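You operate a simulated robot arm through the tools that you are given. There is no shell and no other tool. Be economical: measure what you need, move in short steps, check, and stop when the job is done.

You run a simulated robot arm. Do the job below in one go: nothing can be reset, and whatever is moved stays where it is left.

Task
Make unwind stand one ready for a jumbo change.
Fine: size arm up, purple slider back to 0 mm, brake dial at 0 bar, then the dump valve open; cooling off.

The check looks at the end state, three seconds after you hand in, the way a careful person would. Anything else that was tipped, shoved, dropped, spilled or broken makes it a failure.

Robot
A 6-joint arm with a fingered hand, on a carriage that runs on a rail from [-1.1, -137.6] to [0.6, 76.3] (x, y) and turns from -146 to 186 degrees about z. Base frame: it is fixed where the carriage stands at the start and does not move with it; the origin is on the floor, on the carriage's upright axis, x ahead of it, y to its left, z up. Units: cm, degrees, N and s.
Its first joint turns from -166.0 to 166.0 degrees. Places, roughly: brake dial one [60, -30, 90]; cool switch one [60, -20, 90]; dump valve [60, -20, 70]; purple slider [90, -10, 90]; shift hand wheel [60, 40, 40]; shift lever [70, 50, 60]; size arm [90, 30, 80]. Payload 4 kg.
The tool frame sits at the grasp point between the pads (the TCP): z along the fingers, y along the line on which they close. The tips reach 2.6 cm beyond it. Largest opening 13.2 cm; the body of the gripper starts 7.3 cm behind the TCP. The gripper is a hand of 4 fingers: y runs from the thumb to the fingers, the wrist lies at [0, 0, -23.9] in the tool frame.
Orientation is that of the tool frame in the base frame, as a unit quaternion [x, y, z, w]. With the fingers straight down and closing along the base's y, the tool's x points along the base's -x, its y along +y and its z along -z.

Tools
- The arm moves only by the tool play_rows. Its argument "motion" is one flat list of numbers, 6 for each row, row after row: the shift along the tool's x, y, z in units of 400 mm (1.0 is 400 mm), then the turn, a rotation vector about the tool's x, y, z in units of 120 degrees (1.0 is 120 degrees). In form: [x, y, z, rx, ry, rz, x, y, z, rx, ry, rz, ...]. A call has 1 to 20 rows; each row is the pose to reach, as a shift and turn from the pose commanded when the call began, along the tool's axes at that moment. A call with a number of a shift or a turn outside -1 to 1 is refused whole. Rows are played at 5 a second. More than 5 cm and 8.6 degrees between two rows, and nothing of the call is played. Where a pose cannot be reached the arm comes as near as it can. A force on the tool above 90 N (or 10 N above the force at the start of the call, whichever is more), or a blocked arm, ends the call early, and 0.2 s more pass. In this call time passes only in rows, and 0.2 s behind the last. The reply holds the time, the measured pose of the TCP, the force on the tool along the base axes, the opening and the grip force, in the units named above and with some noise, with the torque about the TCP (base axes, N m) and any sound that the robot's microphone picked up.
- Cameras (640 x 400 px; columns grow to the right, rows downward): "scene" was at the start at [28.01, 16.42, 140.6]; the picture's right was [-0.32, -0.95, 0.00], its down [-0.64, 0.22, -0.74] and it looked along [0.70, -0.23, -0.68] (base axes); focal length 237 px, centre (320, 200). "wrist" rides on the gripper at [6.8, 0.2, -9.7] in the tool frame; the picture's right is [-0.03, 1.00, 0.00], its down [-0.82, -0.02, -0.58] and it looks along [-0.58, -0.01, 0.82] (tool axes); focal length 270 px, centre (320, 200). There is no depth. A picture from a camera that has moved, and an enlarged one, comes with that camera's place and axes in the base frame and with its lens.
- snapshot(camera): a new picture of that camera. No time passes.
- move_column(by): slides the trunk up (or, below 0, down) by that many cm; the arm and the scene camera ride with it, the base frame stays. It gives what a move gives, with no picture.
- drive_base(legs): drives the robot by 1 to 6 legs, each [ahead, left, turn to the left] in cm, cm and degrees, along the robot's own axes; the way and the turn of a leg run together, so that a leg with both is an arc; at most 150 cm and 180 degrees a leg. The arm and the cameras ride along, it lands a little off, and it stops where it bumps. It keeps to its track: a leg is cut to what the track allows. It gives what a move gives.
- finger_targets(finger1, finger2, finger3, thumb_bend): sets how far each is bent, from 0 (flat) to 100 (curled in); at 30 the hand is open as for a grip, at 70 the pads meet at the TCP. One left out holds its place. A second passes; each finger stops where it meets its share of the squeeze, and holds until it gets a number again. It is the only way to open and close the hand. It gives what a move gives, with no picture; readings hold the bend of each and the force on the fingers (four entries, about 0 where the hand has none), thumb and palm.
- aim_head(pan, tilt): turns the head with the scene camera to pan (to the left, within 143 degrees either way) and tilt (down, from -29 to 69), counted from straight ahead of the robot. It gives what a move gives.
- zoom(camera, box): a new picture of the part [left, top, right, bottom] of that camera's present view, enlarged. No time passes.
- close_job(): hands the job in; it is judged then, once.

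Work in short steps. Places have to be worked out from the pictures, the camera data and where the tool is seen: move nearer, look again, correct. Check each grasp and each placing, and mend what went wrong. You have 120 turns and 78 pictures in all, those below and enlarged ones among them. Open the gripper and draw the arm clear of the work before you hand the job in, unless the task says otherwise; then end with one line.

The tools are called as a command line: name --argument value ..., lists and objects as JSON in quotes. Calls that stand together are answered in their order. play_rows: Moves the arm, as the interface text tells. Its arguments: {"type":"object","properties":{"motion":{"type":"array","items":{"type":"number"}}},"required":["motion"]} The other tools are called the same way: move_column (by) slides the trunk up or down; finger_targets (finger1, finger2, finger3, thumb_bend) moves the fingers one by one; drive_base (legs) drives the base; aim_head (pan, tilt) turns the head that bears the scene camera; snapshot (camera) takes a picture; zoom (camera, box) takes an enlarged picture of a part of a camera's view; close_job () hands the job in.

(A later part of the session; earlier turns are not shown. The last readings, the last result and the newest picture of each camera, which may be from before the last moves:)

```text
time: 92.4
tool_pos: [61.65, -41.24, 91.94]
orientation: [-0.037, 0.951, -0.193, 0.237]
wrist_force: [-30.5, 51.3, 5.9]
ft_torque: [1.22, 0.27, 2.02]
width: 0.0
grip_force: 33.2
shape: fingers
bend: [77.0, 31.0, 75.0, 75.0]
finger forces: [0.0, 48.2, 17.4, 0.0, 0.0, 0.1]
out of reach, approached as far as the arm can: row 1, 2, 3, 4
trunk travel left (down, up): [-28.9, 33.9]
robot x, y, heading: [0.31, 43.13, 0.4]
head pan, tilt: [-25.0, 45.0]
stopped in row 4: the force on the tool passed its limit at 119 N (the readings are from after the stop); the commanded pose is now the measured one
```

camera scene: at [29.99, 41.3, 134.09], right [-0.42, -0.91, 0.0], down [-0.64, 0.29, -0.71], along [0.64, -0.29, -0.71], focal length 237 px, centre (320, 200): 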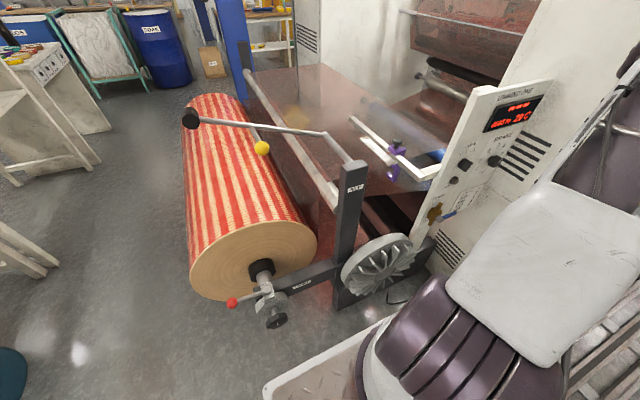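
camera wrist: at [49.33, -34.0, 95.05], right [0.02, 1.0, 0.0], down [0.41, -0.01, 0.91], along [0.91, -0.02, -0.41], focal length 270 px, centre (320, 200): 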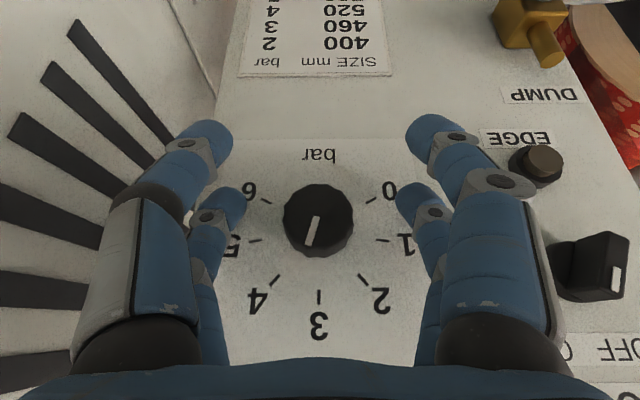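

The arm drifted sideways at a wrist limit and loaded the knob. I'll stop, open and back off.

finger_targets --finger1 40 --finger2 30 --finger3 40 --thumb_bend 40

play_rows --motion '[0.05, 0.02, -0.029, 0, 0, 0, 0.1, 0.04, -0.058, 0, 0, 0, 0.15, 0.05, -0.087, 0, 0, 0, 0.2, 0.05, -0.116, 0, 0, 0]'

snapshot --camera "wrist"

snapshot --camera "scene"

```text
time: 93.4
tool_pos: [61.83, -41.2, 91.85]
orientation: [-0.035, 0.951, -0.193, 0.237]
wrist_force: [-35.7, 63.7, -0.7]
ft_torque: [-0.11, -0.09, -0.78]
width: 5.97
grip_force: 37.9
shape: fingers
bend: [40.0, 18.0, 81.0, 48.0]
finger forces: [0.1, 14.3, 19.4, 0.0, 42.7, 0.1]
trunk travel left (down, up): [-28.9, 33.9]
robot x, y, heading: [0.19, 43.47, 0.2]
head pan, tilt: [-25.0, 45.0]
```

```text
time: 94.4
tool_pos: [56.57, -42.1, 93.29]
orientation: [-0.012, 0.955, -0.189, 0.23]
wrist_force: [21.3, 60.2, -1.7]
ft_torque: [-1.41, 0.41, -0.7]
width: 4.93
grip_force: 30.6
shape: fingers
bend: [40.0, 29.0, 48.0, 40.0]
finger forces: [0.0, 0.0, 11.6, 0.0, 50.0, 0.0]
out of reach, approached as far as the arm can: row 1, 2, 3, 4
trunk travel left (down, up): [-28.9, 33.9]
robot x, y, heading: [-0.22, 43.48, 0.6]
head pan, tilt: [-25.0, 45.0]
```

```text
23 pictures are left
camera wrist: at [45.95, -39.19, 98.39], right [0.09, 0.93, -0.36], down [0.47, 0.28, 0.84], along [0.88, -0.24, -0.42], focal length 270 px, centre (320, 200)
```

wrist: 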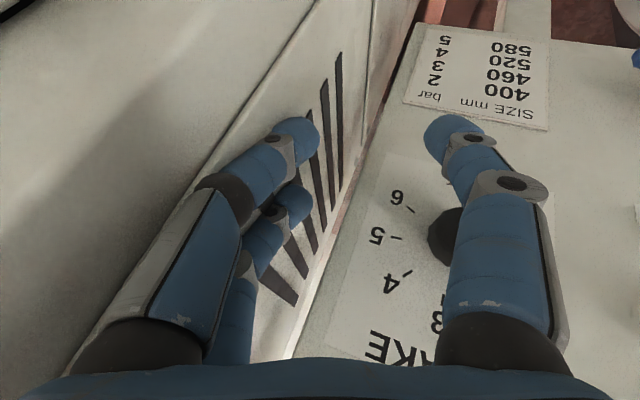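

```text
22 pictures are left
camera scene: at [31.89, 59.48, 126.73], right [-0.41, -0.91, 0.0], down [-0.64, 0.29, -0.71], along [0.64, -0.29, -0.71], focal length 237 px, centre (320, 200)
```

scene: 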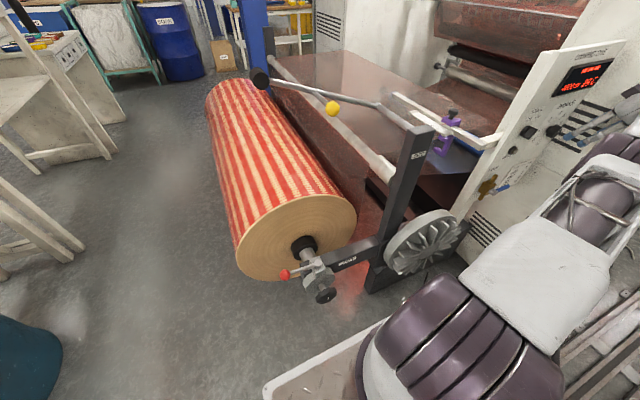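

The hand is resting against the cabinet wall. I'll translate +y and −x while undoing the tilt, back to a pose known to be reachable.

play_rows --motion '[0.017, 0.046, -0.033, 0, 0, 0, 0.034, 0.092, -0.066, -0.043, 0, 0.025, 0.051, 0.137, -0.1, -0.087, 0, 0.05, 0.068, 0.183, -0.133, -0.13, 0, 0.075, 0.068, 0.183, -0.133, -0.165, 0, 0.095]'

finger_targets --finger1 45 --finger2 45 --finger3 45 --thumb_bend 45

snapshot --camera "wrist"

```text
time: 95.6
tool_pos: [51.59, -34.86, 93.76]
orientation: [0.048, 0.969, -0.001, 0.242]
wrist_force: [0.4, -0.1, -0.3]
ft_torque: [-0.05, 0.0, 0.01]
width: 9.93
grip_force: 0.2
shape: fingers
bend: [40.0, 29.0, 40.0, 40.0]
finger forces: [0.0, 0.1, 0.0, 0.0, 0.1, 0.0]
out of reach, approached as far as the arm can: row 1, 2, 3, 4, 5
trunk travel left (down, up): [-28.9, 33.9]
robot x, y, heading: [0.54, 43.26, 0.5]
head pan, tilt: [-25.0, 45.0]
```

```text
time: 96.6
tool_pos: [51.73, -34.75, 93.75]
orientation: [0.048, 0.969, -0.002, 0.242]
wrist_force: [1.1, -0.2, 0.7]
ft_torque: [0.01, -0.01, 0.01]
width: 8.35
grip_force: 0.0
shape: fingers
bend: [45.0, 45.0, 45.0, 45.0]
finger forces: [0.0, 0.1, 0.0, 0.0, 0.0, 0.0]
trunk travel left (down, up): [-28.9, 33.9]
robot x, y, heading: [0.57, 43.46, 0.3]
head pan, tilt: [-25.0, 45.0]
```

```text
21 pictures are left
camera wrist: at [41.09, -33.74, 99.15], right [0.11, 0.99, 0.03], down [0.44, -0.08, 0.89], along [0.89, -0.09, -0.45], focal length 270 px, centre (320, 200)
```

wrist: 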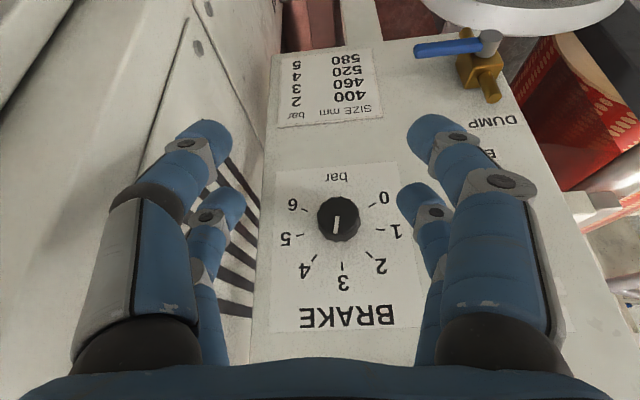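

All is intact and the dial reads ~3.2. Swinging worked better with the base further right, so I'll raise the trunk, reduce the pitch to 15° and step the base to the right while keeping the hand off the wall.

move_column --by 30

play_rows --motion '[0, 0.09, 0, -0.0013, 0.018, -0.0075, 0, 0.18, 0, -0.0027, 0.036, -0.015, 0, 0.27, 0, -0.004, 0.054, -0.0225, 0, 0.36, 0, -0.0053, 0.072, -0.03, 0, 0.45, 0, -0.0067, 0.09, -0.0375, 0, 0.54, 0, -0.008, 0.108, -0.045, 0, 0.6, 0, -0.008, 0.108, -0.045]'

drive_base --legs '[[0, -22, 0]]'

```text
time: 99.6
tool_pos: [38.86, -34.68, 123.82]
orientation: [0.048, 0.969, -0.002, 0.242]
wrist_force: [0.1, 0.4, -0.1]
ft_torque: [-0.02, 0.04, 0.02]
width: 8.33
grip_force: 0.1
shape: fingers
bend: [45.0, 45.0, 45.0, 45.0]
finger forces: [0.0, 0.0, 0.0, 0.1, 0.0, 0.0]
trunk travel left (down, up): [-58.9, 3.9]
robot x, y, heading: [0.23, 43.59, 0.7]
head pan, tilt: [-25.0, 45.0]
```

```text
time: 101.2
tool_pos: [40.72, -30.71, 127.59]
orientation: [0.0, 0.991, 0.001, 0.13]
wrist_force: [0.4, -0.3, 1.0]
ft_torque: [-0.04, 0.02, -0.01]
width: 8.32
grip_force: 0.0
shape: fingers
bend: [45.0, 45.0, 45.0, 45.0]
finger forces: [0.0, 0.0, 0.0, 0.1, 0.0, 0.0]
out of reach, approached as far as the arm can: row 1, 2, 3, 4, 5, 6, 7
trunk travel left (down, up): [-58.9, 3.9]
robot x, y, heading: [0.13, 42.94, 0.6]
head pan, tilt: [-25.0, 45.0]
```

```text
time: 102.9
tool_pos: [41.15, -52.23, 127.56]
orientation: [-0.003, 0.991, 0.001, 0.131]
wrist_force: [-0.6, 0.0, -0.3]
ft_torque: [0.01, -0.03, 0.0]
width: 8.35
grip_force: 0.0
shape: fingers
bend: [45.0, 45.0, 45.0, 45.0]
finger forces: [0.0, 0.0, 0.0, 0.0, 0.0, 0.0]
trunk travel left (down, up): [-58.9, 3.9]
robot x, y, heading: [0.01, 21.99, 0.9]
head pan, tilt: [-25.0, 45.0]
```

Raising the trunk also pulls the shoulder back ~13 cm, which is useful here. I'll move the hand +y 30 and +x 9, then drive right 14 more.

play_rows --motion '[-0.02, 0.1, 0.005, 0, 0, 0, -0.05, 0.2, 0.013, 0, 0, 0, -0.08, 0.3, 0.02, 0, 0, 0, -0.11, 0.4, 0.03, 0, 0, 0, -0.14, 0.5, 0.037, 0, 0, 0, -0.17, 0.6, 0.045, 0, 0, 0, -0.2, 0.7, 0.053, 0, 0, 0, -0.2175, 0.75, 0.058, 0, 0, 0]'

drive_base --legs '[[0, -13, 0]]'

```text
time: 104.7
tool_pos: [44.4, -50.49, 129.51]
orientation: [0.002, 0.992, 0.003, 0.127]
wrist_force: [-42.4, -0.2, -9.3]
ft_torque: [0.53, 1.29, -2.34]
width: 8.33
grip_force: 20.8
shape: fingers
bend: [45.0, 45.0, 44.0, 45.0]
finger forces: [0.1, 0.1, 41.8, 0.1, 0.1, 0.0]
out of reach, approached as far as the arm can: row 1, 2, 3, 4, 5, 6, 7, 8
trunk travel left (down, up): [-58.9, 3.9]
robot x, y, heading: [-0.14, 21.57, 0.6]
head pan, tilt: [-25.0, 45.0]
```

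```text
time: 106.0
tool_pos: [44.73, -63.17, 129.86]
orientation: [-0.003, 0.991, 0.001, 0.13]
wrist_force: [-40.8, 9.8, 11.1]
ft_torque: [0.87, 0.04, 2.92]
width: 8.32
grip_force: 20.0
shape: fingers
bend: [45.0, 22.0, 76.0, 45.0]
finger forces: [0.1, 28.4, 12.2, 0.0, 0.1, 0.0]
trunk travel left (down, up): [-58.9, 3.9]
robot x, y, heading: [0.14, 8.99, 0.8]
head pan, tilt: [-25.0, 45.0]
```

The fingers are pressing on the cabinet's front. I shouldn't have chained that drive. I'll pull straight back in −x.

play_rows --motion '[0.06, 0, -0.016, 0, 0, 0, 0.12, 0, -0.032, 0, 0, 0, 0.16, 0, -0.043, 0, 0, 0]'

snapshot --camera "wrist"

```text
time: 106.8
tool_pos: [39.37, -64.66, 130.22]
orientation: [-0.003, 0.992, 0.002, 0.129]
wrist_force: [0.4, 0.4, 0.3]
ft_torque: [0.01, -0.01, 0.04]
width: 8.33
grip_force: 0.2
shape: fingers
bend: [45.0, 40.0, 45.0, 45.0]
finger forces: [0.0, 0.0, 0.0, 0.1, 0.0, 0.0]
out of reach, approached as far as the arm can: row 1, 2, 3
trunk travel left (down, up): [-58.9, 3.9]
robot x, y, heading: [0.11, 9.05, 0.7]
head pan, tilt: [-25.0, 45.0]
```

```text
20 pictures are left
camera wrist: at [30.16, -64.45, 137.96], right [0.02, 1.0, 0.01], down [0.64, -0.02, 0.77], along [0.77, -0.01, -0.64], focal length 270 px, centre (320, 200)
```

wrist: 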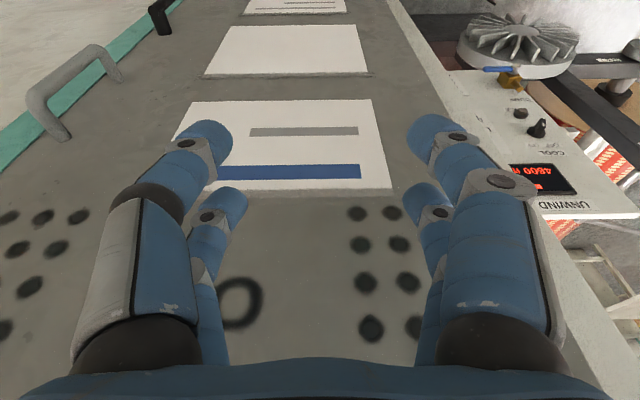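

Free of the cabinet, with nothing disturbed. I'll drive left 42 cm so the hand is in open space in front of the panel, then try to restore the arm's original posture.

drive_base --legs '[[0, 42, 0]]'

play_rows --motion '[0, 0, 0, 0, 0.06, 0, 0, 0, 0, 0, 0.125, 0, 0, -0.05, -0.1, 0, 0.125, 0, -0.05, -0.05, -0.2, 0, 0.125, 0, -0.1, -0.05, -0.3, 0, 0.125, 0]'

aim_head --pan -60 --tilt 15

snapshot --camera "scene"

```text
time: 109.3
tool_pos: [39.53, -22.79, 130.29]
orientation: [-0.001, 0.992, 0.002, 0.129]
wrist_force: [0.4, -0.9, 0.2]
ft_torque: [0.01, 0.01, 0.01]
width: 8.33
grip_force: 0.2
shape: fingers
bend: [45.0, 40.0, 45.0, 45.0]
finger forces: [0.0, 0.0, 0.1, 0.0, 0.1, 0.0]
trunk travel left (down, up): [-58.9, 3.9]
robot x, y, heading: [0.61, 50.59, 0.6]
head pan, tilt: [-25.0, 45.0]
```

```text
time: 110.5
tool_pos: [37.89, -18.62, 136.42]
orientation: [-0.002, 1.0, 0.002, 0.0]
wrist_force: [-0.2, 0.5, -0.3]
ft_torque: [-0.01, -0.01, -0.01]
width: 8.3
grip_force: 0.1
shape: fingers
bend: [45.0, 40.0, 45.0, 45.0]
finger forces: [0.0, 0.0, 0.0, 0.0, 0.0, 0.0]
out of reach, approached as far as the arm can: row 1, 2, 3, 4, 5
trunk travel left (down, up): [-58.9, 3.9]
robot x, y, heading: [0.51, 50.56, 1.1]
head pan, tilt: [-25.0, 45.0]
```

```text
time: 111.6
tool_pos: [38.01, -18.66, 136.46]
orientation: [-0.002, 1.0, 0.001, -0.001]
wrist_force: [0.8, 1.6, 0.0]
ft_torque: [0.01, -0.02, 0.0]
width: 8.26
grip_force: 0.0
shape: fingers
bend: [45.0, 40.0, 45.0, 45.0]
finger forces: [0.0, 0.0, 0.0, 0.0, 0.0, 0.0]
trunk travel left (down, up): [-58.9, 3.9]
robot x, y, heading: [0.52, 50.41, 0.9]
head pan, tilt: [-60.0, 15.0]
```

```text
19 pictures are left
camera scene: at [12.64, 61.71, 161.47], right [-0.86, -0.51, 0.0], down [-0.13, 0.22, -0.97], along [0.49, -0.83, -0.26], focal length 237 px, centre (320, 200)
```

scene: 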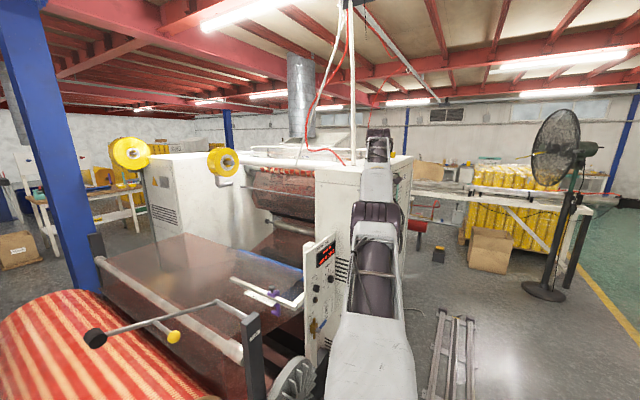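

The arm is simply stretched high. I'll test lowering it 24 cm with the tool straight down, in open space, to see whether the inner range is free again.

play_rows --motion '[0, 0, 0.1, 0, 0, 0, 0, 0, 0.2, 0, 0, 0, 0, 0, 0.3, 0, 0, 0, 0, 0, 0.4, 0, 0, 0, 0, 0, 0.5, 0, 0, 0, 0, 0, 0.6, 0, 0, 0]'

```text
time: 113.0
tool_pos: [37.67, -18.36, 127.25]
orientation: [-0.003, 0.997, 0.079, -0.026]
wrist_force: [-0.4, 0.1, -0.1]
ft_torque: [-0.02, -0.04, -0.01]
width: 8.27
grip_force: 0.0
shape: fingers
bend: [45.0, 40.0, 45.0, 45.0]
finger forces: [0.1, 0.0, 0.0, 0.1, 0.0, 0.0]
out of reach, approached as far as the arm can: row 1, 2, 3, 4, 5, 6
trunk travel left (down, up): [-58.9, 3.9]
robot x, y, heading: [0.73, 50.32, 0.7]
head pan, tilt: [-60.0, 15.0]
```

It's stuck in an awkward wrist branch. I'll test whether spinning the tool about its own axis frees it, first +64°, together with correcting the tilt.

play_rows --motion '[0, 0, 0, 0, 0, 0.0667, 0, 0, 0, 0, 0, 0.1333, 0, 0, 0, 0, 0, 0.2, 0, 0, 0, 0, 0, 0.2667, 0, 0, 0, 0, 0, 0.3333, 0, 0, 0, 0, 0, 0.4, 0, 0, 0, 0, 0, 0.4667, 0, 0, 0, 0, 0, 0.5333]'

play_rows --motion '[0, 0, 0.08, 0, 0, 0, 0, 0, 0.16, 0, 0, 0]'

```text
time: 114.8
tool_pos: [37.72, -18.49, 127.05]
orientation: [0.527, 0.845, 0.054, -0.065]
wrist_force: [-0.6, 0.0, 0.0]
ft_torque: [0.0, 0.01, 0.0]
width: 8.29
grip_force: 0.0
shape: fingers
bend: [45.0, 40.0, 45.0, 45.0]
finger forces: [0.0, 0.1, 0.0, 0.1, 0.0, 0.0]
trunk travel left (down, up): [-58.9, 3.9]
robot x, y, heading: [0.49, 50.29, 0.6]
head pan, tilt: [-60.0, 15.0]
```

```text
time: 115.4
tool_pos: [38.04, -18.29, 124.03]
orientation: [0.526, 0.844, 0.067, -0.08]
wrist_force: [-0.1, 0.2, 0.2]
ft_torque: [-0.03, -0.03, 0.03]
width: 8.28
grip_force: 0.0
shape: fingers
bend: [45.0, 40.0, 45.0, 45.0]
finger forces: [0.0, 0.0, 0.0, 0.1, 0.0, 0.0]
out of reach, approached as far as the arm can: row 1, 2
trunk travel left (down, up): [-58.9, 3.9]
robot x, y, heading: [0.26, 50.82, 0.5]
head pan, tilt: [-60.0, 15.0]
```

Lowering is still blocked; from the picture the elbow looks flipped below the shoulder–wrist line. I'll stretch upward while tilting the fingers back toward the robot, to push the elbow back over to its upper side.

play_rows --motion '[0, 0, -0.08, 0, 0.05, 0, 0, 0, -0.16, 0, 0.1, 0, 0, 0, -0.24, 0, 0.15, 0, 0, 0, -0.3, 0, 0.2, 0, 0, 0, -0.3, 0, 0.26, 0, 0, 0, -0.3, 0, 0.32, 0, 0, 0, -0.25, 0, 0.38, 0, 0, 0, -0.15, 0, 0.4, 0, 0, 0, -0.05, 0, 0.4, 0, 0, 0, 0.05, 0, 0.4, 0, 0, 0, 0.15, 0, 0.4, 0]'

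snapshot --camera "scene"

```text
time: 117.8
tool_pos: [31.61, -0.41, 114.58]
orientation: [0.46, 0.75, 0.258, -0.398]
wrist_force: [0.4, -0.2, -0.4]
ft_torque: [-0.01, -0.01, 0.01]
width: 8.3
grip_force: 0.1
shape: fingers
bend: [45.0, 40.0, 45.0, 45.0]
finger forces: [0.1, 0.1, 0.0, 0.0, 0.0, 0.1]
out of reach, approached as far as the arm can: row 1, 2, 3, 4, 5, 6, 7, 8, 9, 10, 11
trunk travel left (down, up): [-58.9, 3.9]
robot x, y, heading: [0.19, 50.58, 0.5]
head pan, tilt: [-60.0, 15.0]
```

```text
18 pictures are left
camera scene: at [12.61, 61.68, 161.48], right [-0.86, -0.51, 0.0], down [-0.13, 0.22, -0.97], along [0.49, -0.83, -0.26], focal length 237 px, centre (320, 200)
```

scene: 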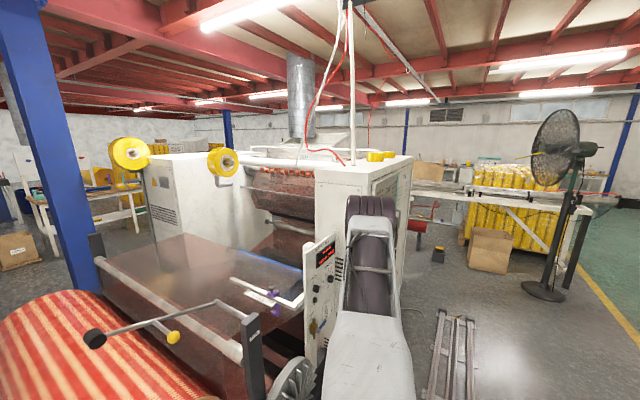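

That worked partly: the wrist itself is now 20 cm lower. I'll keep the wrist there and rotate the tool back to pointing down.

play_rows --motion '[-0.084, 0, -0.006, 0, -0.0676, 0, -0.167, 0, -0.024, 0, -0.135, 0, -0.246, 0, -0.053, 0, -0.203, 0, -0.321, 0, -0.0935, 0, -0.271, 0, -0.389, 0, -0.144, 0, -0.338, 0, -0.449, 0, -0.203, 0, -0.406, 0, -0.5, 0, -0.27, 0, -0.473, 0]'

snapshot --camera "scene"

```text
time: 119.4
tool_pos: [40.28, -17.79, 103.52]
orientation: [0.529, 0.849, 0.012, 0.001]
wrist_force: [-0.4, 0.7, 0.8]
ft_torque: [0.01, 0.01, 0.01]
width: 8.29
grip_force: 0.1
shape: fingers
bend: [45.0, 40.0, 45.0, 45.0]
finger forces: [0.0, 0.0, 0.0, 0.1, 0.1, 0.0]
trunk travel left (down, up): [-58.9, 3.9]
robot x, y, heading: [0.52, 50.72, 0.9]
head pan, tilt: [-60.0, 15.0]
```

```text
17 pictures are left
camera scene: at [12.63, 61.7, 161.47], right [-0.86, -0.51, 0.0], down [-0.13, 0.22, -0.97], along [0.49, -0.83, -0.26], focal length 237 px, centre (320, 200)
```

scene: 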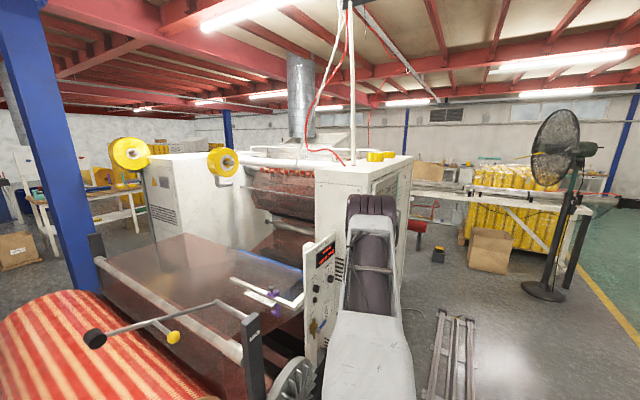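

The elbow is back in its normal posture with the tool straight down and unflagged. I'll undo the spin, moving 10 cm toward +y on the way.

play_rows --motion '[0, 0, 0, 0, 0, -0.0667, 0, 0, 0, 0, 0, -0.1333, 0, 0, 0, 0, 0, -0.2, 0, 0, 0, 0, 0, -0.2667, 0, 0, 0, 0, 0, -0.3333, 0, 0, 0, 0, 0, -0.4, 0, 0, 0, 0, 0, -0.4667, 0, 0, 0, 0, 0, -0.5333]'

play_rows --motion '[0, 0.1, 0, 0, 0, 0, 0, 0.2, 0, 0, 0, 0, 0, 0.25, 0, 0, 0, 0]'

```text
time: 121.2
tool_pos: [40.3, -17.9, 103.46]
orientation: [-0.002, 1.0, 0.009, 0.007]
wrist_force: [0.7, -0.1, 0.0]
ft_torque: [0.0, 0.06, -0.02]
width: 8.28
grip_force: 0.0
shape: fingers
bend: [45.0, 40.0, 45.0, 45.0]
finger forces: [0.0, 0.0, 0.1, 0.0, 0.0, 0.0]
trunk travel left (down, up): [-58.9, 3.9]
robot x, y, heading: [0.29, 50.71, 0.7]
head pan, tilt: [-60.0, 15.0]
```

```text
time: 122.0
tool_pos: [40.16, -7.82, 103.61]
orientation: [-0.002, 1.0, 0.01, 0.007]
wrist_force: [-0.1, 0.1, -0.3]
ft_torque: [0.03, -0.02, -0.02]
width: 8.3
grip_force: 0.0
shape: fingers
bend: [45.0, 40.0, 45.0, 45.0]
finger forces: [0.0, 0.1, 0.1, 0.1, 0.0, 0.0]
trunk travel left (down, up): [-58.9, 3.9]
robot x, y, heading: [0.62, 50.58, 0.7]
head pan, tilt: [-60.0, 15.0]
```

Free motion again. I'll drive right 24 cm and move forward 9 cm, tool down.

drive_base --legs '[[0, -24, 0]]'

play_rows --motion '[-0.08, 0, 0, 0, 0, 0, -0.16, 0, 0, 0, 0, 0, -0.24, 0, 0.02, 0, 0, 0]'

play_rows --motion '[0, 0, 0, 0, -0.065, 0, 0, 0, 0, 0, -0.13, 0]'

```text
time: 123.8
tool_pos: [39.85, -32.23, 103.53]
orientation: [0.0, 1.0, 0.01, 0.008]
wrist_force: [-0.5, 0.4, 0.1]
ft_torque: [-0.02, -0.01, -0.01]
width: 8.28
grip_force: 0.1
shape: fingers
bend: [45.0, 40.0, 45.0, 45.0]
finger forces: [0.0, 0.0, 0.0, 0.0, 0.0, 0.0]
trunk travel left (down, up): [-58.9, 3.9]
robot x, y, heading: [-0.16, 26.03, 0.8]
head pan, tilt: [-60.0, 15.0]
```

```text
time: 124.6
tool_pos: [49.77, -32.23, 102.97]
orientation: [-0.001, 1.0, 0.011, 0.008]
wrist_force: [-0.7, 1.7, 0.0]
ft_torque: [-0.02, -0.01, 0.01]
width: 8.3
grip_force: 0.1
shape: fingers
bend: [45.0, 40.0, 45.0, 45.0]
finger forces: [0.1, 0.1, 0.1, 0.0, 0.0, 0.0]
trunk travel left (down, up): [-58.9, 3.9]
robot x, y, heading: [0.22, 25.91, 0.7]
head pan, tilt: [-60.0, 15.0]
```

```text
time: 125.2
tool_pos: [49.61, -32.2, 102.88]
orientation: [0.001, 0.99, 0.011, 0.143]
wrist_force: [0.8, 0.0, -0.4]
ft_torque: [-0.03, 0.02, 0.0]
width: 8.27
grip_force: 0.0
shape: fingers
bend: [45.0, 40.0, 45.0, 45.0]
finger forces: [0.1, 0.0, 0.0, 0.1, 0.0, 0.0]
trunk travel left (down, up): [-58.9, 3.9]
robot x, y, heading: [0.11, 26.32, 0.9]
head pan, tilt: [-60.0, 15.0]
```

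16° pitch is fine, unflagged. I'll add 15° more.

play_rows --motion '[0, 0, 0, 0, -0.06, 0, 0, 0, 0, 0, -0.117, 0]'

```text
time: 125.8
tool_pos: [49.62, -32.19, 102.93]
orientation: [0.0, 0.99, 0.01, 0.144]
wrist_force: [0.3, 0.8, -0.5]
ft_torque: [-0.03, -0.01, 0.03]
width: 8.29
grip_force: 0.1
shape: fingers
bend: [45.0, 40.0, 45.0, 45.0]
finger forces: [0.0, 0.0, 0.0, 0.0, 0.0, 0.0]
out of reach, approached as far as the arm can: row 1, 2
trunk travel left (down, up): [-58.9, 3.9]
robot x, y, heading: [0.31, 25.97, 0.6]
head pan, tilt: [-60.0, 15.0]
```

The pitch limit is ~16° here, so I'll work with that. I'll go to knob height at x≈52 and test the sideways swing in free space.

play_rows --motion '[0.009, -0.018, 0.1, 0, 0, 0, 0.018, -0.036, 0.2, 0, 0, 0, 0.0275, -0.055, 0.305, 0, 0, 0]'

play_rows --motion '[0, 0, 0, 0.0639, 0, -0.0189, 0, 0, 0, 0.1278, 0, -0.0378, 0, 0, 0, 0.1917, 0, -0.0567]'

play_rows --motion '[0, 0, 0, 0.0639, 0, -0.0189, 0, 0, 0, 0.1278, 0, -0.0378, 0, 0, 0, 0.1917, 0, -0.0567]'

```text
time: 126.6
tool_pos: [52.22, -34.09, 90.71]
orientation: [0.002, 0.99, 0.01, 0.138]
wrist_force: [0.3, 0.7, 0.7]
ft_torque: [-0.01, -0.01, -0.02]
width: 8.29
grip_force: 0.1
shape: fingers
bend: [45.0, 40.0, 45.0, 45.0]
finger forces: [0.1, 0.0, 0.0, 0.1, 0.1, 0.0]
trunk travel left (down, up): [-58.9, 3.9]
robot x, y, heading: [0.43, 26.15, 0.8]
head pan, tilt: [-60.0, 15.0]
```

```text
time: 127.4
tool_pos: [53.6, -34.69, 91.44]
orientation: [-0.026, 0.972, -0.197, 0.125]
wrist_force: [0.4, 0.5, -0.1]
ft_torque: [0.01, -0.01, 0.02]
width: 8.29
grip_force: 0.1
shape: fingers
bend: [45.0, 40.0, 45.0, 45.0]
finger forces: [0.0, 0.0, 0.0, 0.1, 0.0, 0.0]
out of reach, approached as far as the arm can: row 1, 2, 3
trunk travel left (down, up): [-58.9, 3.9]
robot x, y, heading: [0.25, 26.15, 0.5]
head pan, tilt: [-60.0, 15.0]
```

```text
time: 128.2
tool_pos: [53.56, -34.58, 91.5]
orientation: [-0.058, 0.908, -0.394, 0.132]
wrist_force: [-1.1, -0.1, 0.9]
ft_torque: [0.03, 0.02, -0.01]
width: 8.3
grip_force: 0.0
shape: fingers
bend: [45.0, 40.0, 45.0, 45.0]
finger forces: [0.1, 0.1, 0.0, 0.0, 0.0, 0.0]
trunk travel left (down, up): [-58.9, 3.9]
robot x, y, heading: [0.34, 26.39, 0.8]
head pan, tilt: [-60.0, 15.0]
```

Swinging works here (48° reached). I'll test on to ~88°.

play_rows --motion '[0, 0, 0, 0.0639, 0, -0.0189, 0, 0, 0, 0.1278, 0, -0.0378, 0, 0, 0, 0.1917, 0, -0.0567, 0, 0, 0, 0.2556, 0, -0.0756, 0, 0, 0, 0.3195, 0, -0.0945]'

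snapshot --camera "wrist"

```text
time: 129.4
tool_pos: [50.33, -30.86, 91.13]
orientation: [-0.067, 0.722, -0.675, 0.14]
wrist_force: [0.6, -0.6, -0.2]
ft_torque: [0.01, 0.02, 0.01]
width: 8.29
grip_force: 0.1
shape: fingers
bend: [45.0, 40.0, 45.0, 45.0]
finger forces: [0.1, 0.0, 0.0, 0.0, 0.0, 0.0]
out of reach, approached as far as the arm can: row 1, 2, 3, 4, 5
trunk travel left (down, up): [-58.9, 3.9]
robot x, y, heading: [0.15, 26.25, 0.9]
head pan, tilt: [-60.0, 15.0]
```

```text
16 pictures are left
camera wrist: at [40.85, -23.52, 90.76], right [0.12, 0.09, -0.99], down [0.61, 0.78, 0.14], along [0.79, -0.62, 0.04], focal length 270 px, centre (320, 200)
```

wrist: 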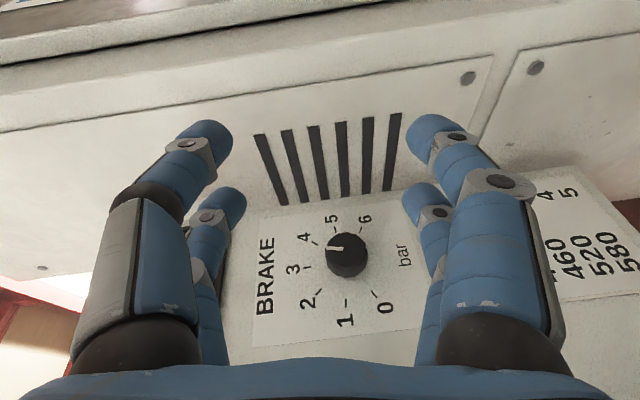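

The hand reaches 88° of swing with some drift, and the dial reads ~3.5. I'll do three gripped swings of ~48° within the clean 12°–60° range. First back to 12° tilt.

play_rows --motion '[0, 0, 0, -0.0607, 0, 0.018, 0, 0, 0, -0.1214, 0, 0.036, 0, 0, 0, -0.182, 0, 0.054, 0, 0, 0, -0.243, 0, 0.072, 0, 0, 0, -0.3035, 0, 0.09, 0, 0, 0, -0.364, 0, 0.108, 0, 0, 0, -0.425, 0, 0.126, 0, 0, 0, -0.4856, 0, 0.144, 0, 0, 0, -0.546, 0, 0.162, 0, 0, 0, -0.607, 0, 0.18]'

```text
time: 131.6
tool_pos: [51.11, -30.87, 91.33]
orientation: [-0.014, 0.971, -0.123, 0.202]
wrist_force: [0.0, 0.7, -0.2]
ft_torque: [0.0, -0.01, 0.01]
width: 8.29
grip_force: 0.1
shape: fingers
bend: [45.0, 40.0, 45.0, 45.0]
finger forces: [0.0, 0.1, 0.0, 0.0, 0.0, 0.0]
out of reach, approached as far as the arm can: row 10
trunk travel left (down, up): [-58.9, 3.9]
robot x, y, heading: [-0.01, 26.23, 0.4]
head pan, tilt: [-60.0, 15.0]
```

Tilt 15°, pitch 23°. I'll advance to the knob.

play_rows --motion '[-0.03, -0.04, 0.02, 0, 0, 0, -0.08, -0.065, 0.055, 0, 0, 0, -0.135, -0.075, 0.093, 0, 0, 0, -0.187, -0.076, 0.131, 0, 0, 0]'

snapshot --camera "wrist"

```text
time: 132.6
tool_pos: [59.78, -34.11, 90.61]
orientation: [-0.015, 0.971, -0.124, 0.203]
wrist_force: [0.6, -0.3, 0.3]
ft_torque: [0.0, 0.0, 0.02]
width: 8.28
grip_force: 0.0
shape: fingers
bend: [45.0, 40.0, 45.0, 45.0]
finger forces: [0.1, 0.0, 0.0, 0.1, 0.1, 0.1]
trunk travel left (down, up): [-58.9, 3.9]
robot x, y, heading: [0.32, 26.29, 0.6]
head pan, tilt: [-60.0, 15.0]
```

```text
15 pictures are left
camera wrist: at [49.54, -32.32, 96.53], right [0.04, 0.97, -0.24], down [0.52, 0.18, 0.84], along [0.85, -0.16, -0.5], focal length 270 px, centre (320, 200)
```

wrist: 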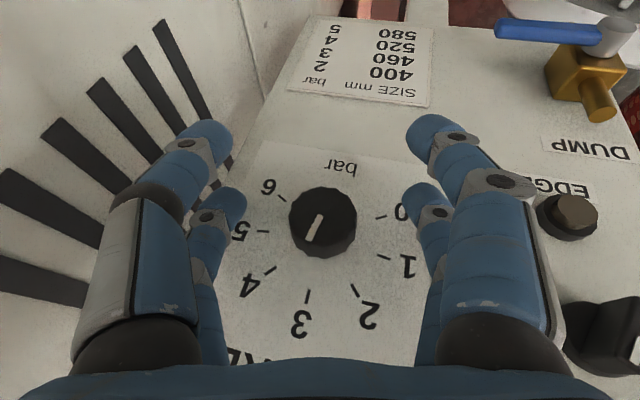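

Well centred. I'll grip and swing 24°.

finger_targets --finger1 80 --finger2 80 --finger3 80 --thumb_bend 80

play_rows --motion '[0, 0, 0, 0.0611, -0.0015, -0.0264, 0, 0, 0, 0.1222, -0.003, -0.0528, 0, 0, 0, 0.1833, -0.0045, -0.0792]'

```text
time: 133.6
tool_pos: [59.8, -34.12, 90.48]
orientation: [-0.014, 0.971, -0.123, 0.202]
wrist_force: [1.4, -2.4, -3.1]
ft_torque: [-0.01, 0.08, -0.04]
width: 0.01
grip_force: 8.3
shape: fingers
bend: [75.0, 60.0, 61.0, 75.0]
finger forces: [0.0, 7.5, 9.1, 0.0, 0.0, 0.0]
trunk travel left (down, up): [-58.9, 3.9]
robot x, y, heading: [0.51, 26.25, 0.5]
head pan, tilt: [-60.0, 15.0]
```

```text
time: 134.4
tool_pos: [61.16, -33.4, 90.42]
orientation: [-0.076, 0.935, -0.263, 0.226]
wrist_force: [-24.3, -7.4, -1.5]
ft_torque: [0.37, 0.27, -0.81]
width: 0.0
grip_force: 17.6
shape: fingers
bend: [75.0, 64.0, 59.0, 75.0]
finger forces: [0.0, 8.1, 27.8, 0.0, 0.0, 0.0]
out of reach, approached as far as the arm can: row 2, 3
trunk travel left (down, up): [-58.9, 3.9]
robot x, y, heading: [0.15, 26.35, 0.6]
head pan, tilt: [-60.0, 15.0]
```

Pitch grew to the limit as it swung. I'll reduce the pitch by 13° and re-centre on the axis while keeping the grip.

play_rows --motion '[0.018, -0.009, -0.003, 0, 0.054, 0, 0.036, -0.018, -0.0055, 0, 0.108, 0]'

snapshot --camera "wrist"

```text
time: 135.0
tool_pos: [60.04, -34.19, 90.47]
orientation: [-0.034, 0.949, -0.272, 0.154]
wrist_force: [8.7, -0.6, -2.5]
ft_torque: [0.0, -0.05, 0.06]
width: 0.0
grip_force: 7.1
shape: fingers
bend: [75.0, 61.0, 62.0, 75.0]
finger forces: [0.0, 7.3, 6.3, 0.0, 0.0, 0.1]
out of reach, approached as far as the arm can: row 2
trunk travel left (down, up): [-58.9, 3.9]
robot x, y, heading: [0.51, 26.07, 0.9]
head pan, tilt: [-60.0, 15.0]
```

```text
14 pictures are left
camera wrist: at [50.5, -30.14, 96.36], right [0.04, 0.85, -0.52], down [0.6, 0.4, 0.7], along [0.8, -0.34, -0.49], focal length 270 px, centre (320, 200)
```

wrist: 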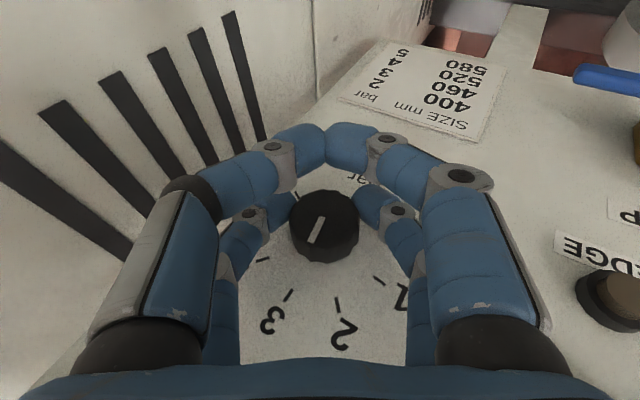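

The dial now reads ~3.0 and the hand has good posture (tilt 32°, pitch 18°). I'll swing 24° more, easing the pitch slightly.

play_rows --motion '[0, 0, 0, 0.0633, 0.011, -0.0207, 0, 0, 0, 0.1266, 0.022, -0.0414, 0, 0, 0, 0.19, 0.033, -0.062]'

```text
time: 135.8
tool_pos: [56.56, -32.55, 89.53]
orientation: [-0.047, 0.875, -0.462, 0.138]
wrist_force: [-0.5, 0.2, -0.3]
ft_torque: [0.01, -0.01, 0.0]
width: 0.01
grip_force: 0.1
shape: fingers
bend: [75.0, 69.0, 70.0, 75.0]
finger forces: [0.0, 0.1, 0.0, 0.0, 0.1, 0.0]
out of reach, approached as far as the arm can: row 1, 2, 3
trunk travel left (down, up): [-58.9, 3.9]
robot x, y, heading: [0.18, 26.6, 0.6]
head pan, tilt: [-60.0, 15.0]
```

It drifted off the knob without harm. The clean range at the knob is roughly tilt 0°–36°, so I'll ratchet: open, rotate back to ~0°, and regrip.

finger_targets --finger1 45 --finger2 45 --finger3 45 --thumb_bend 45

play_rows --motion '[0, 0, 0, -0.058, 0.0028, 0.0173, 0, 0, 0, -0.116, 0.0055, 0.0345, 0, 0, 0, -0.174, 0.0083, 0.0518, 0, 0, 0, -0.2315, 0.011, 0.069, 0, 0, 0, -0.289, 0.0138, 0.0863, 0, 0, 0, -0.347, 0.0165, 0.1035, 0, 0, 0, -0.405, 0.0193, 0.121, 0, 0, 0, -0.463, 0.022, 0.138]'

```text
time: 136.8
tool_pos: [56.67, -32.57, 89.54]
orientation: [-0.046, 0.875, -0.461, 0.139]
wrist_force: [-0.7, -0.8, -0.5]
ft_torque: [-0.01, 0.03, -0.01]
width: 8.22
grip_force: 0.0
shape: fingers
bend: [45.0, 45.0, 45.0, 45.0]
finger forces: [0.1, 0.0, 0.0, 0.0, 0.0, 0.1]
trunk travel left (down, up): [-58.9, 3.9]
robot x, y, heading: [0.51, 26.17, 0.9]
head pan, tilt: [-60.0, 15.0]
```

```text
time: 138.6
tool_pos: [56.92, -32.78, 89.48]
orientation: [0.026, 0.989, 0.023, 0.144]
wrist_force: [1.0, 0.5, -1.0]
ft_torque: [-0.06, 0.0, -0.03]
width: 8.27
grip_force: 0.1
shape: fingers
bend: [45.0, 45.0, 45.0, 45.0]
finger forces: [0.0, 0.0, 0.0, 0.0, 0.0, 0.1]
out of reach, approached as far as the arm can: row 5
trunk travel left (down, up): [-58.9, 3.9]
robot x, y, heading: [0.24, 26.34, 0.7]
head pan, tilt: [-60.0, 15.0]
```

Tilt ≈ −2°, pitch ≈ 17°. I'll move onto the knob, grip and swing 24°.

play_rows --motion '[-0.03, -0.025, 0, 0, 0, 0, -0.06, -0.0345, 0, 0, 0, 0, -0.085, -0.0345, 0, 0, 0, 0]'

finger_targets --finger1 80 --finger2 80 --finger3 80 --thumb_bend 80

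play_rows --motion '[0, 0, 0, 0.0638, -0.003, -0.019, 0, 0, 0, 0.1276, -0.006, -0.038, 0, 0, 0, 0.1914, -0.009, -0.057]'

```text
time: 139.4
tool_pos: [60.08, -34.34, 90.39]
orientation: [0.026, 0.989, 0.022, 0.144]
wrist_force: [-0.1, -0.6, 0.3]
ft_torque: [0.0, 0.0, -0.01]
width: 8.26
grip_force: 0.1
shape: fingers
bend: [45.0, 45.0, 45.0, 45.0]
finger forces: [0.0, 0.0, 0.0, 0.0, 0.0, 0.0]
trunk travel left (down, up): [-58.9, 3.9]
robot x, y, heading: [0.33, 26.53, 0.4]
head pan, tilt: [-60.0, 15.0]
```

```text
time: 140.4
tool_pos: [60.05, -34.36, 90.32]
orientation: [0.026, 0.989, 0.022, 0.143]
wrist_force: [3.1, 1.8, -6.7]
ft_torque: [-0.05, 0.1, 0.05]
width: 0.0
grip_force: 8.0
shape: fingers
bend: [75.0, 61.0, 62.0, 75.0]
finger forces: [0.1, 8.7, 7.7, 0.0, 0.1, 0.1]
trunk travel left (down, up): [-58.9, 3.9]
robot x, y, heading: [0.46, 26.29, 0.8]
head pan, tilt: [-60.0, 15.0]
```

```text
time: 141.2
tool_pos: [60.0, -34.32, 90.38]
orientation: [-0.004, 0.972, -0.186, 0.146]
wrist_force: [4.1, 0.4, -5.2]
ft_torque: [0.03, 0.07, 0.07]
width: 0.0
grip_force: 8.1
shape: fingers
bend: [75.0, 61.0, 63.0, 75.0]
finger forces: [0.1, 9.3, 6.9, 0.0, 0.0, 0.0]
trunk travel left (down, up): [-58.9, 3.9]
robot x, y, heading: [0.21, 26.01, 0.9]
head pan, tilt: [-60.0, 15.0]
```

Clean, with no drift and a firm grip. I'll go 12° further.

play_rows --motion '[0, 0, 0, 0.048, -0.002, -0.0143, 0, 0, 0, 0.0957, -0.0045, -0.0285]'

snapshot --camera "wrist"

```text
time: 141.8
tool_pos: [59.22, -34.09, 90.1]
orientation: [-0.02, 0.946, -0.286, 0.15]
wrist_force: [-0.9, -1.7, -4.5]
ft_torque: [0.02, 0.06, -0.06]
width: 0.01
grip_force: 5.7
shape: fingers
bend: [75.0, 61.0, 63.0, 75.0]
finger forces: [0.0, 6.1, 5.6, 0.0, 0.1, 0.1]
out of reach, approached as far as the arm can: row 1, 2
trunk travel left (down, up): [-58.9, 3.9]
robot x, y, heading: [-0.05, 26.2, 0.6]
head pan, tilt: [-60.0, 15.0]
```

```text
13 pictures are left
camera wrist: at [49.83, -29.61, 96.02], right [0.07, 0.84, -0.54], down [0.61, 0.39, 0.69], along [0.79, -0.38, -0.48], focal length 270 px, centre (320, 200)
```

wrist: 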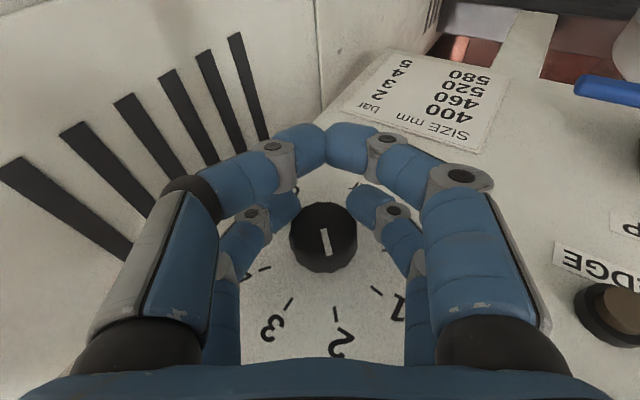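

The dial is at ~2. I'll ratchet: open, rotate back 42°, grip and swing 24°.

finger_targets --finger1 48 --finger2 48 --finger3 48 --thumb_bend 48

play_rows --motion '[-0.01, -0.004, 0.002, -0.0557, 0.0028, 0.0172, -0.0227, -0.0085, 0.004, -0.1113, 0.0056, 0.0343, -0.0227, -0.0085, 0.004, -0.167, 0.0084, 0.0515, -0.0227, -0.0085, 0.004, -0.2227, 0.0112, 0.0687, -0.0227, -0.0085, 0.004, -0.278, 0.014, 0.0858, -0.0227, -0.0085, 0.004, -0.334, 0.0168, 0.103]'

finger_targets --finger1 80 --finger2 80 --finger3 80 --thumb_bend 80

play_rows --motion '[0, 0, 0, 0.0636, -0.0032, -0.0197, 0, 0, 0, 0.1272, -0.0064, -0.0393, 0, 0, 0, 0.1908, -0.0096, -0.059]'

```text
time: 142.8
tool_pos: [59.52, -34.05, 90.17]
orientation: [-0.021, 0.946, -0.285, 0.15]
wrist_force: [-0.4, 0.6, -0.3]
ft_torque: [0.0, 0.03, 0.0]
width: 7.21
grip_force: 0.0
shape: fingers
bend: [48.0, 48.0, 48.0, 48.0]
finger forces: [0.1, 0.0, 0.0, 0.1, 0.0, 0.0]
trunk travel left (down, up): [-58.9, 3.9]
robot x, y, heading: [0.85, 26.29, 0.8]
head pan, tilt: [-60.0, 15.0]
```

```text
time: 144.2
tool_pos: [60.29, -34.26, 90.6]
orientation: [0.038, 0.986, 0.073, 0.142]
wrist_force: [0.5, -0.4, 0.9]
ft_torque: [-0.05, -0.03, -0.03]
width: 7.24
grip_force: 0.1
shape: fingers
bend: [48.0, 48.0, 48.0, 48.0]
finger forces: [0.0, 0.0, 0.0, 0.0, 0.1, 0.1]
out of reach, approached as far as the arm can: row 1
trunk travel left (down, up): [-58.9, 3.9]
robot x, y, heading: [-0.09, 25.85, 0.7]
head pan, tilt: [-60.0, 15.0]
```

```text
time: 145.2
tool_pos: [60.31, -34.24, 90.52]
orientation: [0.037, 0.986, 0.073, 0.142]
wrist_force: [-0.7, 2.2, -5.6]
ft_torque: [0.02, 0.18, 0.06]
width: 0.01
grip_force: 8.0
shape: fingers
bend: [75.0, 61.0, 62.0, 75.0]
finger forces: [0.0, 8.8, 7.7, 0.0, 0.1, 0.0]
trunk travel left (down, up): [-58.9, 3.9]
robot x, y, heading: [0.39, 26.45, 0.8]
head pan, tilt: [-60.0, 15.0]
```

```text
time: 146.0
tool_pos: [60.22, -34.34, 90.39]
orientation: [0.005, 0.98, -0.134, 0.146]
wrist_force: [-2.6, 1.2, -6.6]
ft_torque: [0.06, 0.18, 0.04]
width: 0.0
grip_force: 8.3
shape: fingers
bend: [75.0, 61.0, 62.0, 75.0]
finger forces: [0.0, 10.2, 7.2, 0.1, 0.0, 0.1]
trunk travel left (down, up): [-58.9, 3.9]
robot x, y, heading: [0.1, 25.99, 0.6]
head pan, tilt: [-60.0, 15.0]
```

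Working smoothly. I'll swing 16° more, ratchet back 40°, grip and swing 24°.

play_rows --motion '[0, 0, 0, 0.0638, -0.0033, -0.019, 0, 0, 0, 0.1276, -0.0065, -0.038]'

finger_targets --finger1 48 --finger2 48 --finger3 48 --thumb_bend 48

play_rows --motion '[-0.006, -0.003, 0.002, -0.0638, 0.0033, 0.0191, -0.012, -0.005, 0.002, -0.1276, 0.0065, 0.0383, -0.012, -0.005, 0.002, -0.1914, 0.0098, 0.0574, -0.012, -0.005, 0.002, -0.2552, 0.013, 0.0766, -0.012, -0.005, 0.002, -0.319, 0.0163, 0.0957]'

snapshot --camera "wrist"

```text
time: 146.6
tool_pos: [60.21, -34.38, 90.45]
orientation: [-0.006, 0.968, -0.207, 0.142]
wrist_force: [7.2, 1.7, -5.5]
ft_torque: [0.04, 0.02, 0.09]
width: 0.0
grip_force: 7.4
shape: fingers
bend: [75.0, 60.0, 63.0, 75.0]
finger forces: [0.0, 9.2, 6.3, 0.1, 0.0, 0.0]
out of reach, approached as far as the arm can: row 2
trunk travel left (down, up): [-58.9, 3.9]
robot x, y, heading: [0.16, 26.22, 0.7]
head pan, tilt: [-60.0, 15.0]
```

```text
time: 147.6
tool_pos: [60.11, -34.33, 90.45]
orientation: [-0.005, 0.968, -0.207, 0.141]
wrist_force: [-0.4, 0.1, 0.2]
ft_torque: [-0.02, 0.04, 0.03]
width: 7.2
grip_force: 0.0
shape: fingers
bend: [48.0, 48.0, 48.0, 48.0]
finger forces: [0.0, 0.0, 0.0, 0.1, 0.0, 0.1]
trunk travel left (down, up): [-58.9, 3.9]
robot x, y, heading: [-0.07, 26.22, 0.4]
head pan, tilt: [-60.0, 15.0]
```

```text
time: 148.8
tool_pos: [60.77, -34.45, 90.61]
orientation: [0.048, 0.98, 0.137, 0.134]
wrist_force: [0.1, -0.8, 0.5]
ft_torque: [-0.06, -0.01, 0.02]
width: 7.22
grip_force: 0.0
shape: fingers
bend: [48.0, 48.0, 48.0, 48.0]
finger forces: [0.0, 0.0, 0.0, 0.1, 0.0, 0.0]
trunk travel left (down, up): [-58.9, 3.9]
robot x, y, heading: [0.28, 26.16, 0.4]
head pan, tilt: [-60.0, 15.0]
```

```text
12 pictures are left
camera wrist: at [51.49, -35.74, 97.98], right [0.08, 0.95, 0.29], down [0.62, -0.27, 0.73], along [0.78, 0.12, -0.62], focal length 270 px, centre (320, 200)
```

wrist: 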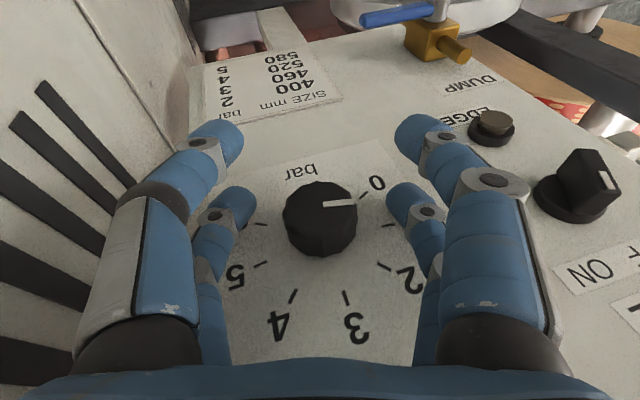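

The pointer is at ~1, so 40° remain. The hand is at −15° tilt; I'll grip and swing 24°.

play_rows --motion '[0.012, 0, -0.0035, 0, 0, 0]'

finger_targets --finger1 80 --finger2 80 --finger3 80 --thumb_bend 80

play_rows --motion '[0, 0, 0, 0.0638, -0.0038, -0.0184, 0, 0, 0, 0.1277, -0.0076, -0.0368, 0, 0, 0, 0.1916, -0.0114, -0.0552, 0, 0, 0, 0.2555, -0.0152, -0.0736]'

```text
time: 149.2
tool_pos: [60.44, -34.41, 90.71]
orientation: [0.049, 0.98, 0.137, 0.135]
wrist_force: [-0.8, -0.1, 0.3]
ft_torque: [0.0, 0.0, 0.01]
width: 7.21
grip_force: 0.0
shape: fingers
bend: [48.0, 48.0, 48.0, 48.0]
finger forces: [0.1, 0.0, 0.0, 0.0, 0.1, 0.1]
trunk travel left (down, up): [-58.9, 3.9]
robot x, y, heading: [-0.16, 26.1, 0.7]
head pan, tilt: [-60.0, 15.0]
```

```text
time: 150.2
tool_pos: [60.42, -34.36, 90.6]
orientation: [0.048, 0.98, 0.137, 0.134]
wrist_force: [-0.2, 2.6, -5.0]
ft_torque: [0.02, 0.15, 0.03]
width: 0.0
grip_force: 7.9
shape: fingers
bend: [75.0, 61.0, 61.0, 75.0]
finger forces: [0.1, 8.4, 7.5, 0.1, 0.1, 0.0]
trunk travel left (down, up): [-58.9, 3.9]
robot x, y, heading: [0.02, 25.75, 0.6]
head pan, tilt: [-60.0, 15.0]
```

```text
time: 151.2
tool_pos: [60.2, -34.3, 90.66]
orientation: [0.009, 0.98, -0.14, 0.142]
wrist_force: [2.0, 3.9, -6.3]
ft_torque: [0.05, 0.13, 0.1]
width: 0.01
grip_force: 8.4
shape: fingers
bend: [75.0, 60.0, 63.0, 75.0]
finger forces: [0.0, 10.5, 6.2, 0.1, 0.0, 0.0]
trunk travel left (down, up): [-58.9, 3.9]
robot x, y, heading: [0.36, 26.26, 0.8]
head pan, tilt: [-60.0, 15.0]
```

32° done. I'll swing the last 8° and look.

play_rows --motion '[0, 0, 0, 0.032, -0.0019, -0.0092, 0, 0, 0, 0.0638, -0.0038, -0.0184]'

finger_targets --finger1 46 --finger2 46 --finger3 46 --thumb_bend 46

zoom --camera "wrist" --box '[220, 140, 420, 330]'

```text
time: 151.8
tool_pos: [60.28, -34.44, 90.57]
orientation: [0.004, 0.971, -0.195, 0.138]
wrist_force: [7.1, 4.4, -4.3]
ft_torque: [0.05, -0.03, 0.13]
width: 0.0
grip_force: 7.8
shape: fingers
bend: [75.0, 59.0, 64.0, 75.0]
finger forces: [0.0, 10.3, 5.0, 0.0, 0.1, 0.1]
trunk travel left (down, up): [-58.9, 3.9]
robot x, y, heading: [0.36, 26.29, 0.6]
head pan, tilt: [-60.0, 15.0]
```

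```text
time: 152.8
tool_pos: [60.05, -34.58, 90.62]
orientation: [0.003, 0.971, -0.194, 0.138]
wrist_force: [0.3, 0.0, -0.7]
ft_torque: [-0.03, -0.01, 0.01]
width: 7.91
grip_force: 0.0
shape: fingers
bend: [46.0, 46.0, 46.0, 46.0]
finger forces: [0.0, 0.1, 0.0, 0.0, 0.1, 0.1]
trunk travel left (down, up): [-58.9, 3.9]
robot x, y, heading: [0.12, 26.01, 0.7]
head pan, tilt: [-60.0, 15.0]
```

```text
2.11 times, centred on (320, 235) of wrist
camera zoom: at [50.86, -31.01, 97.32], right [0.09, 0.93, -0.37], down [0.63, 0.24, 0.74], along [0.77, -0.3, -0.56], focal length 569 px, centre (320, 126)
```

zoom: 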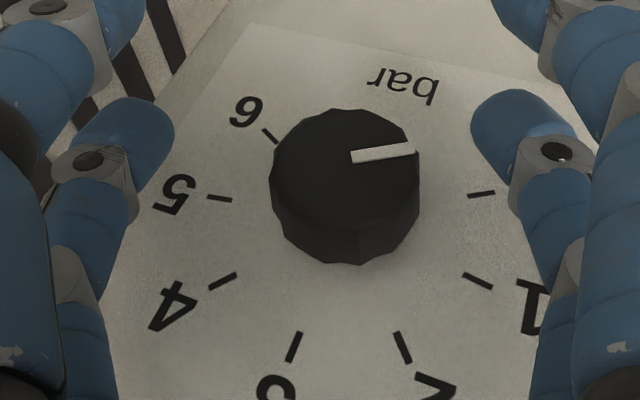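

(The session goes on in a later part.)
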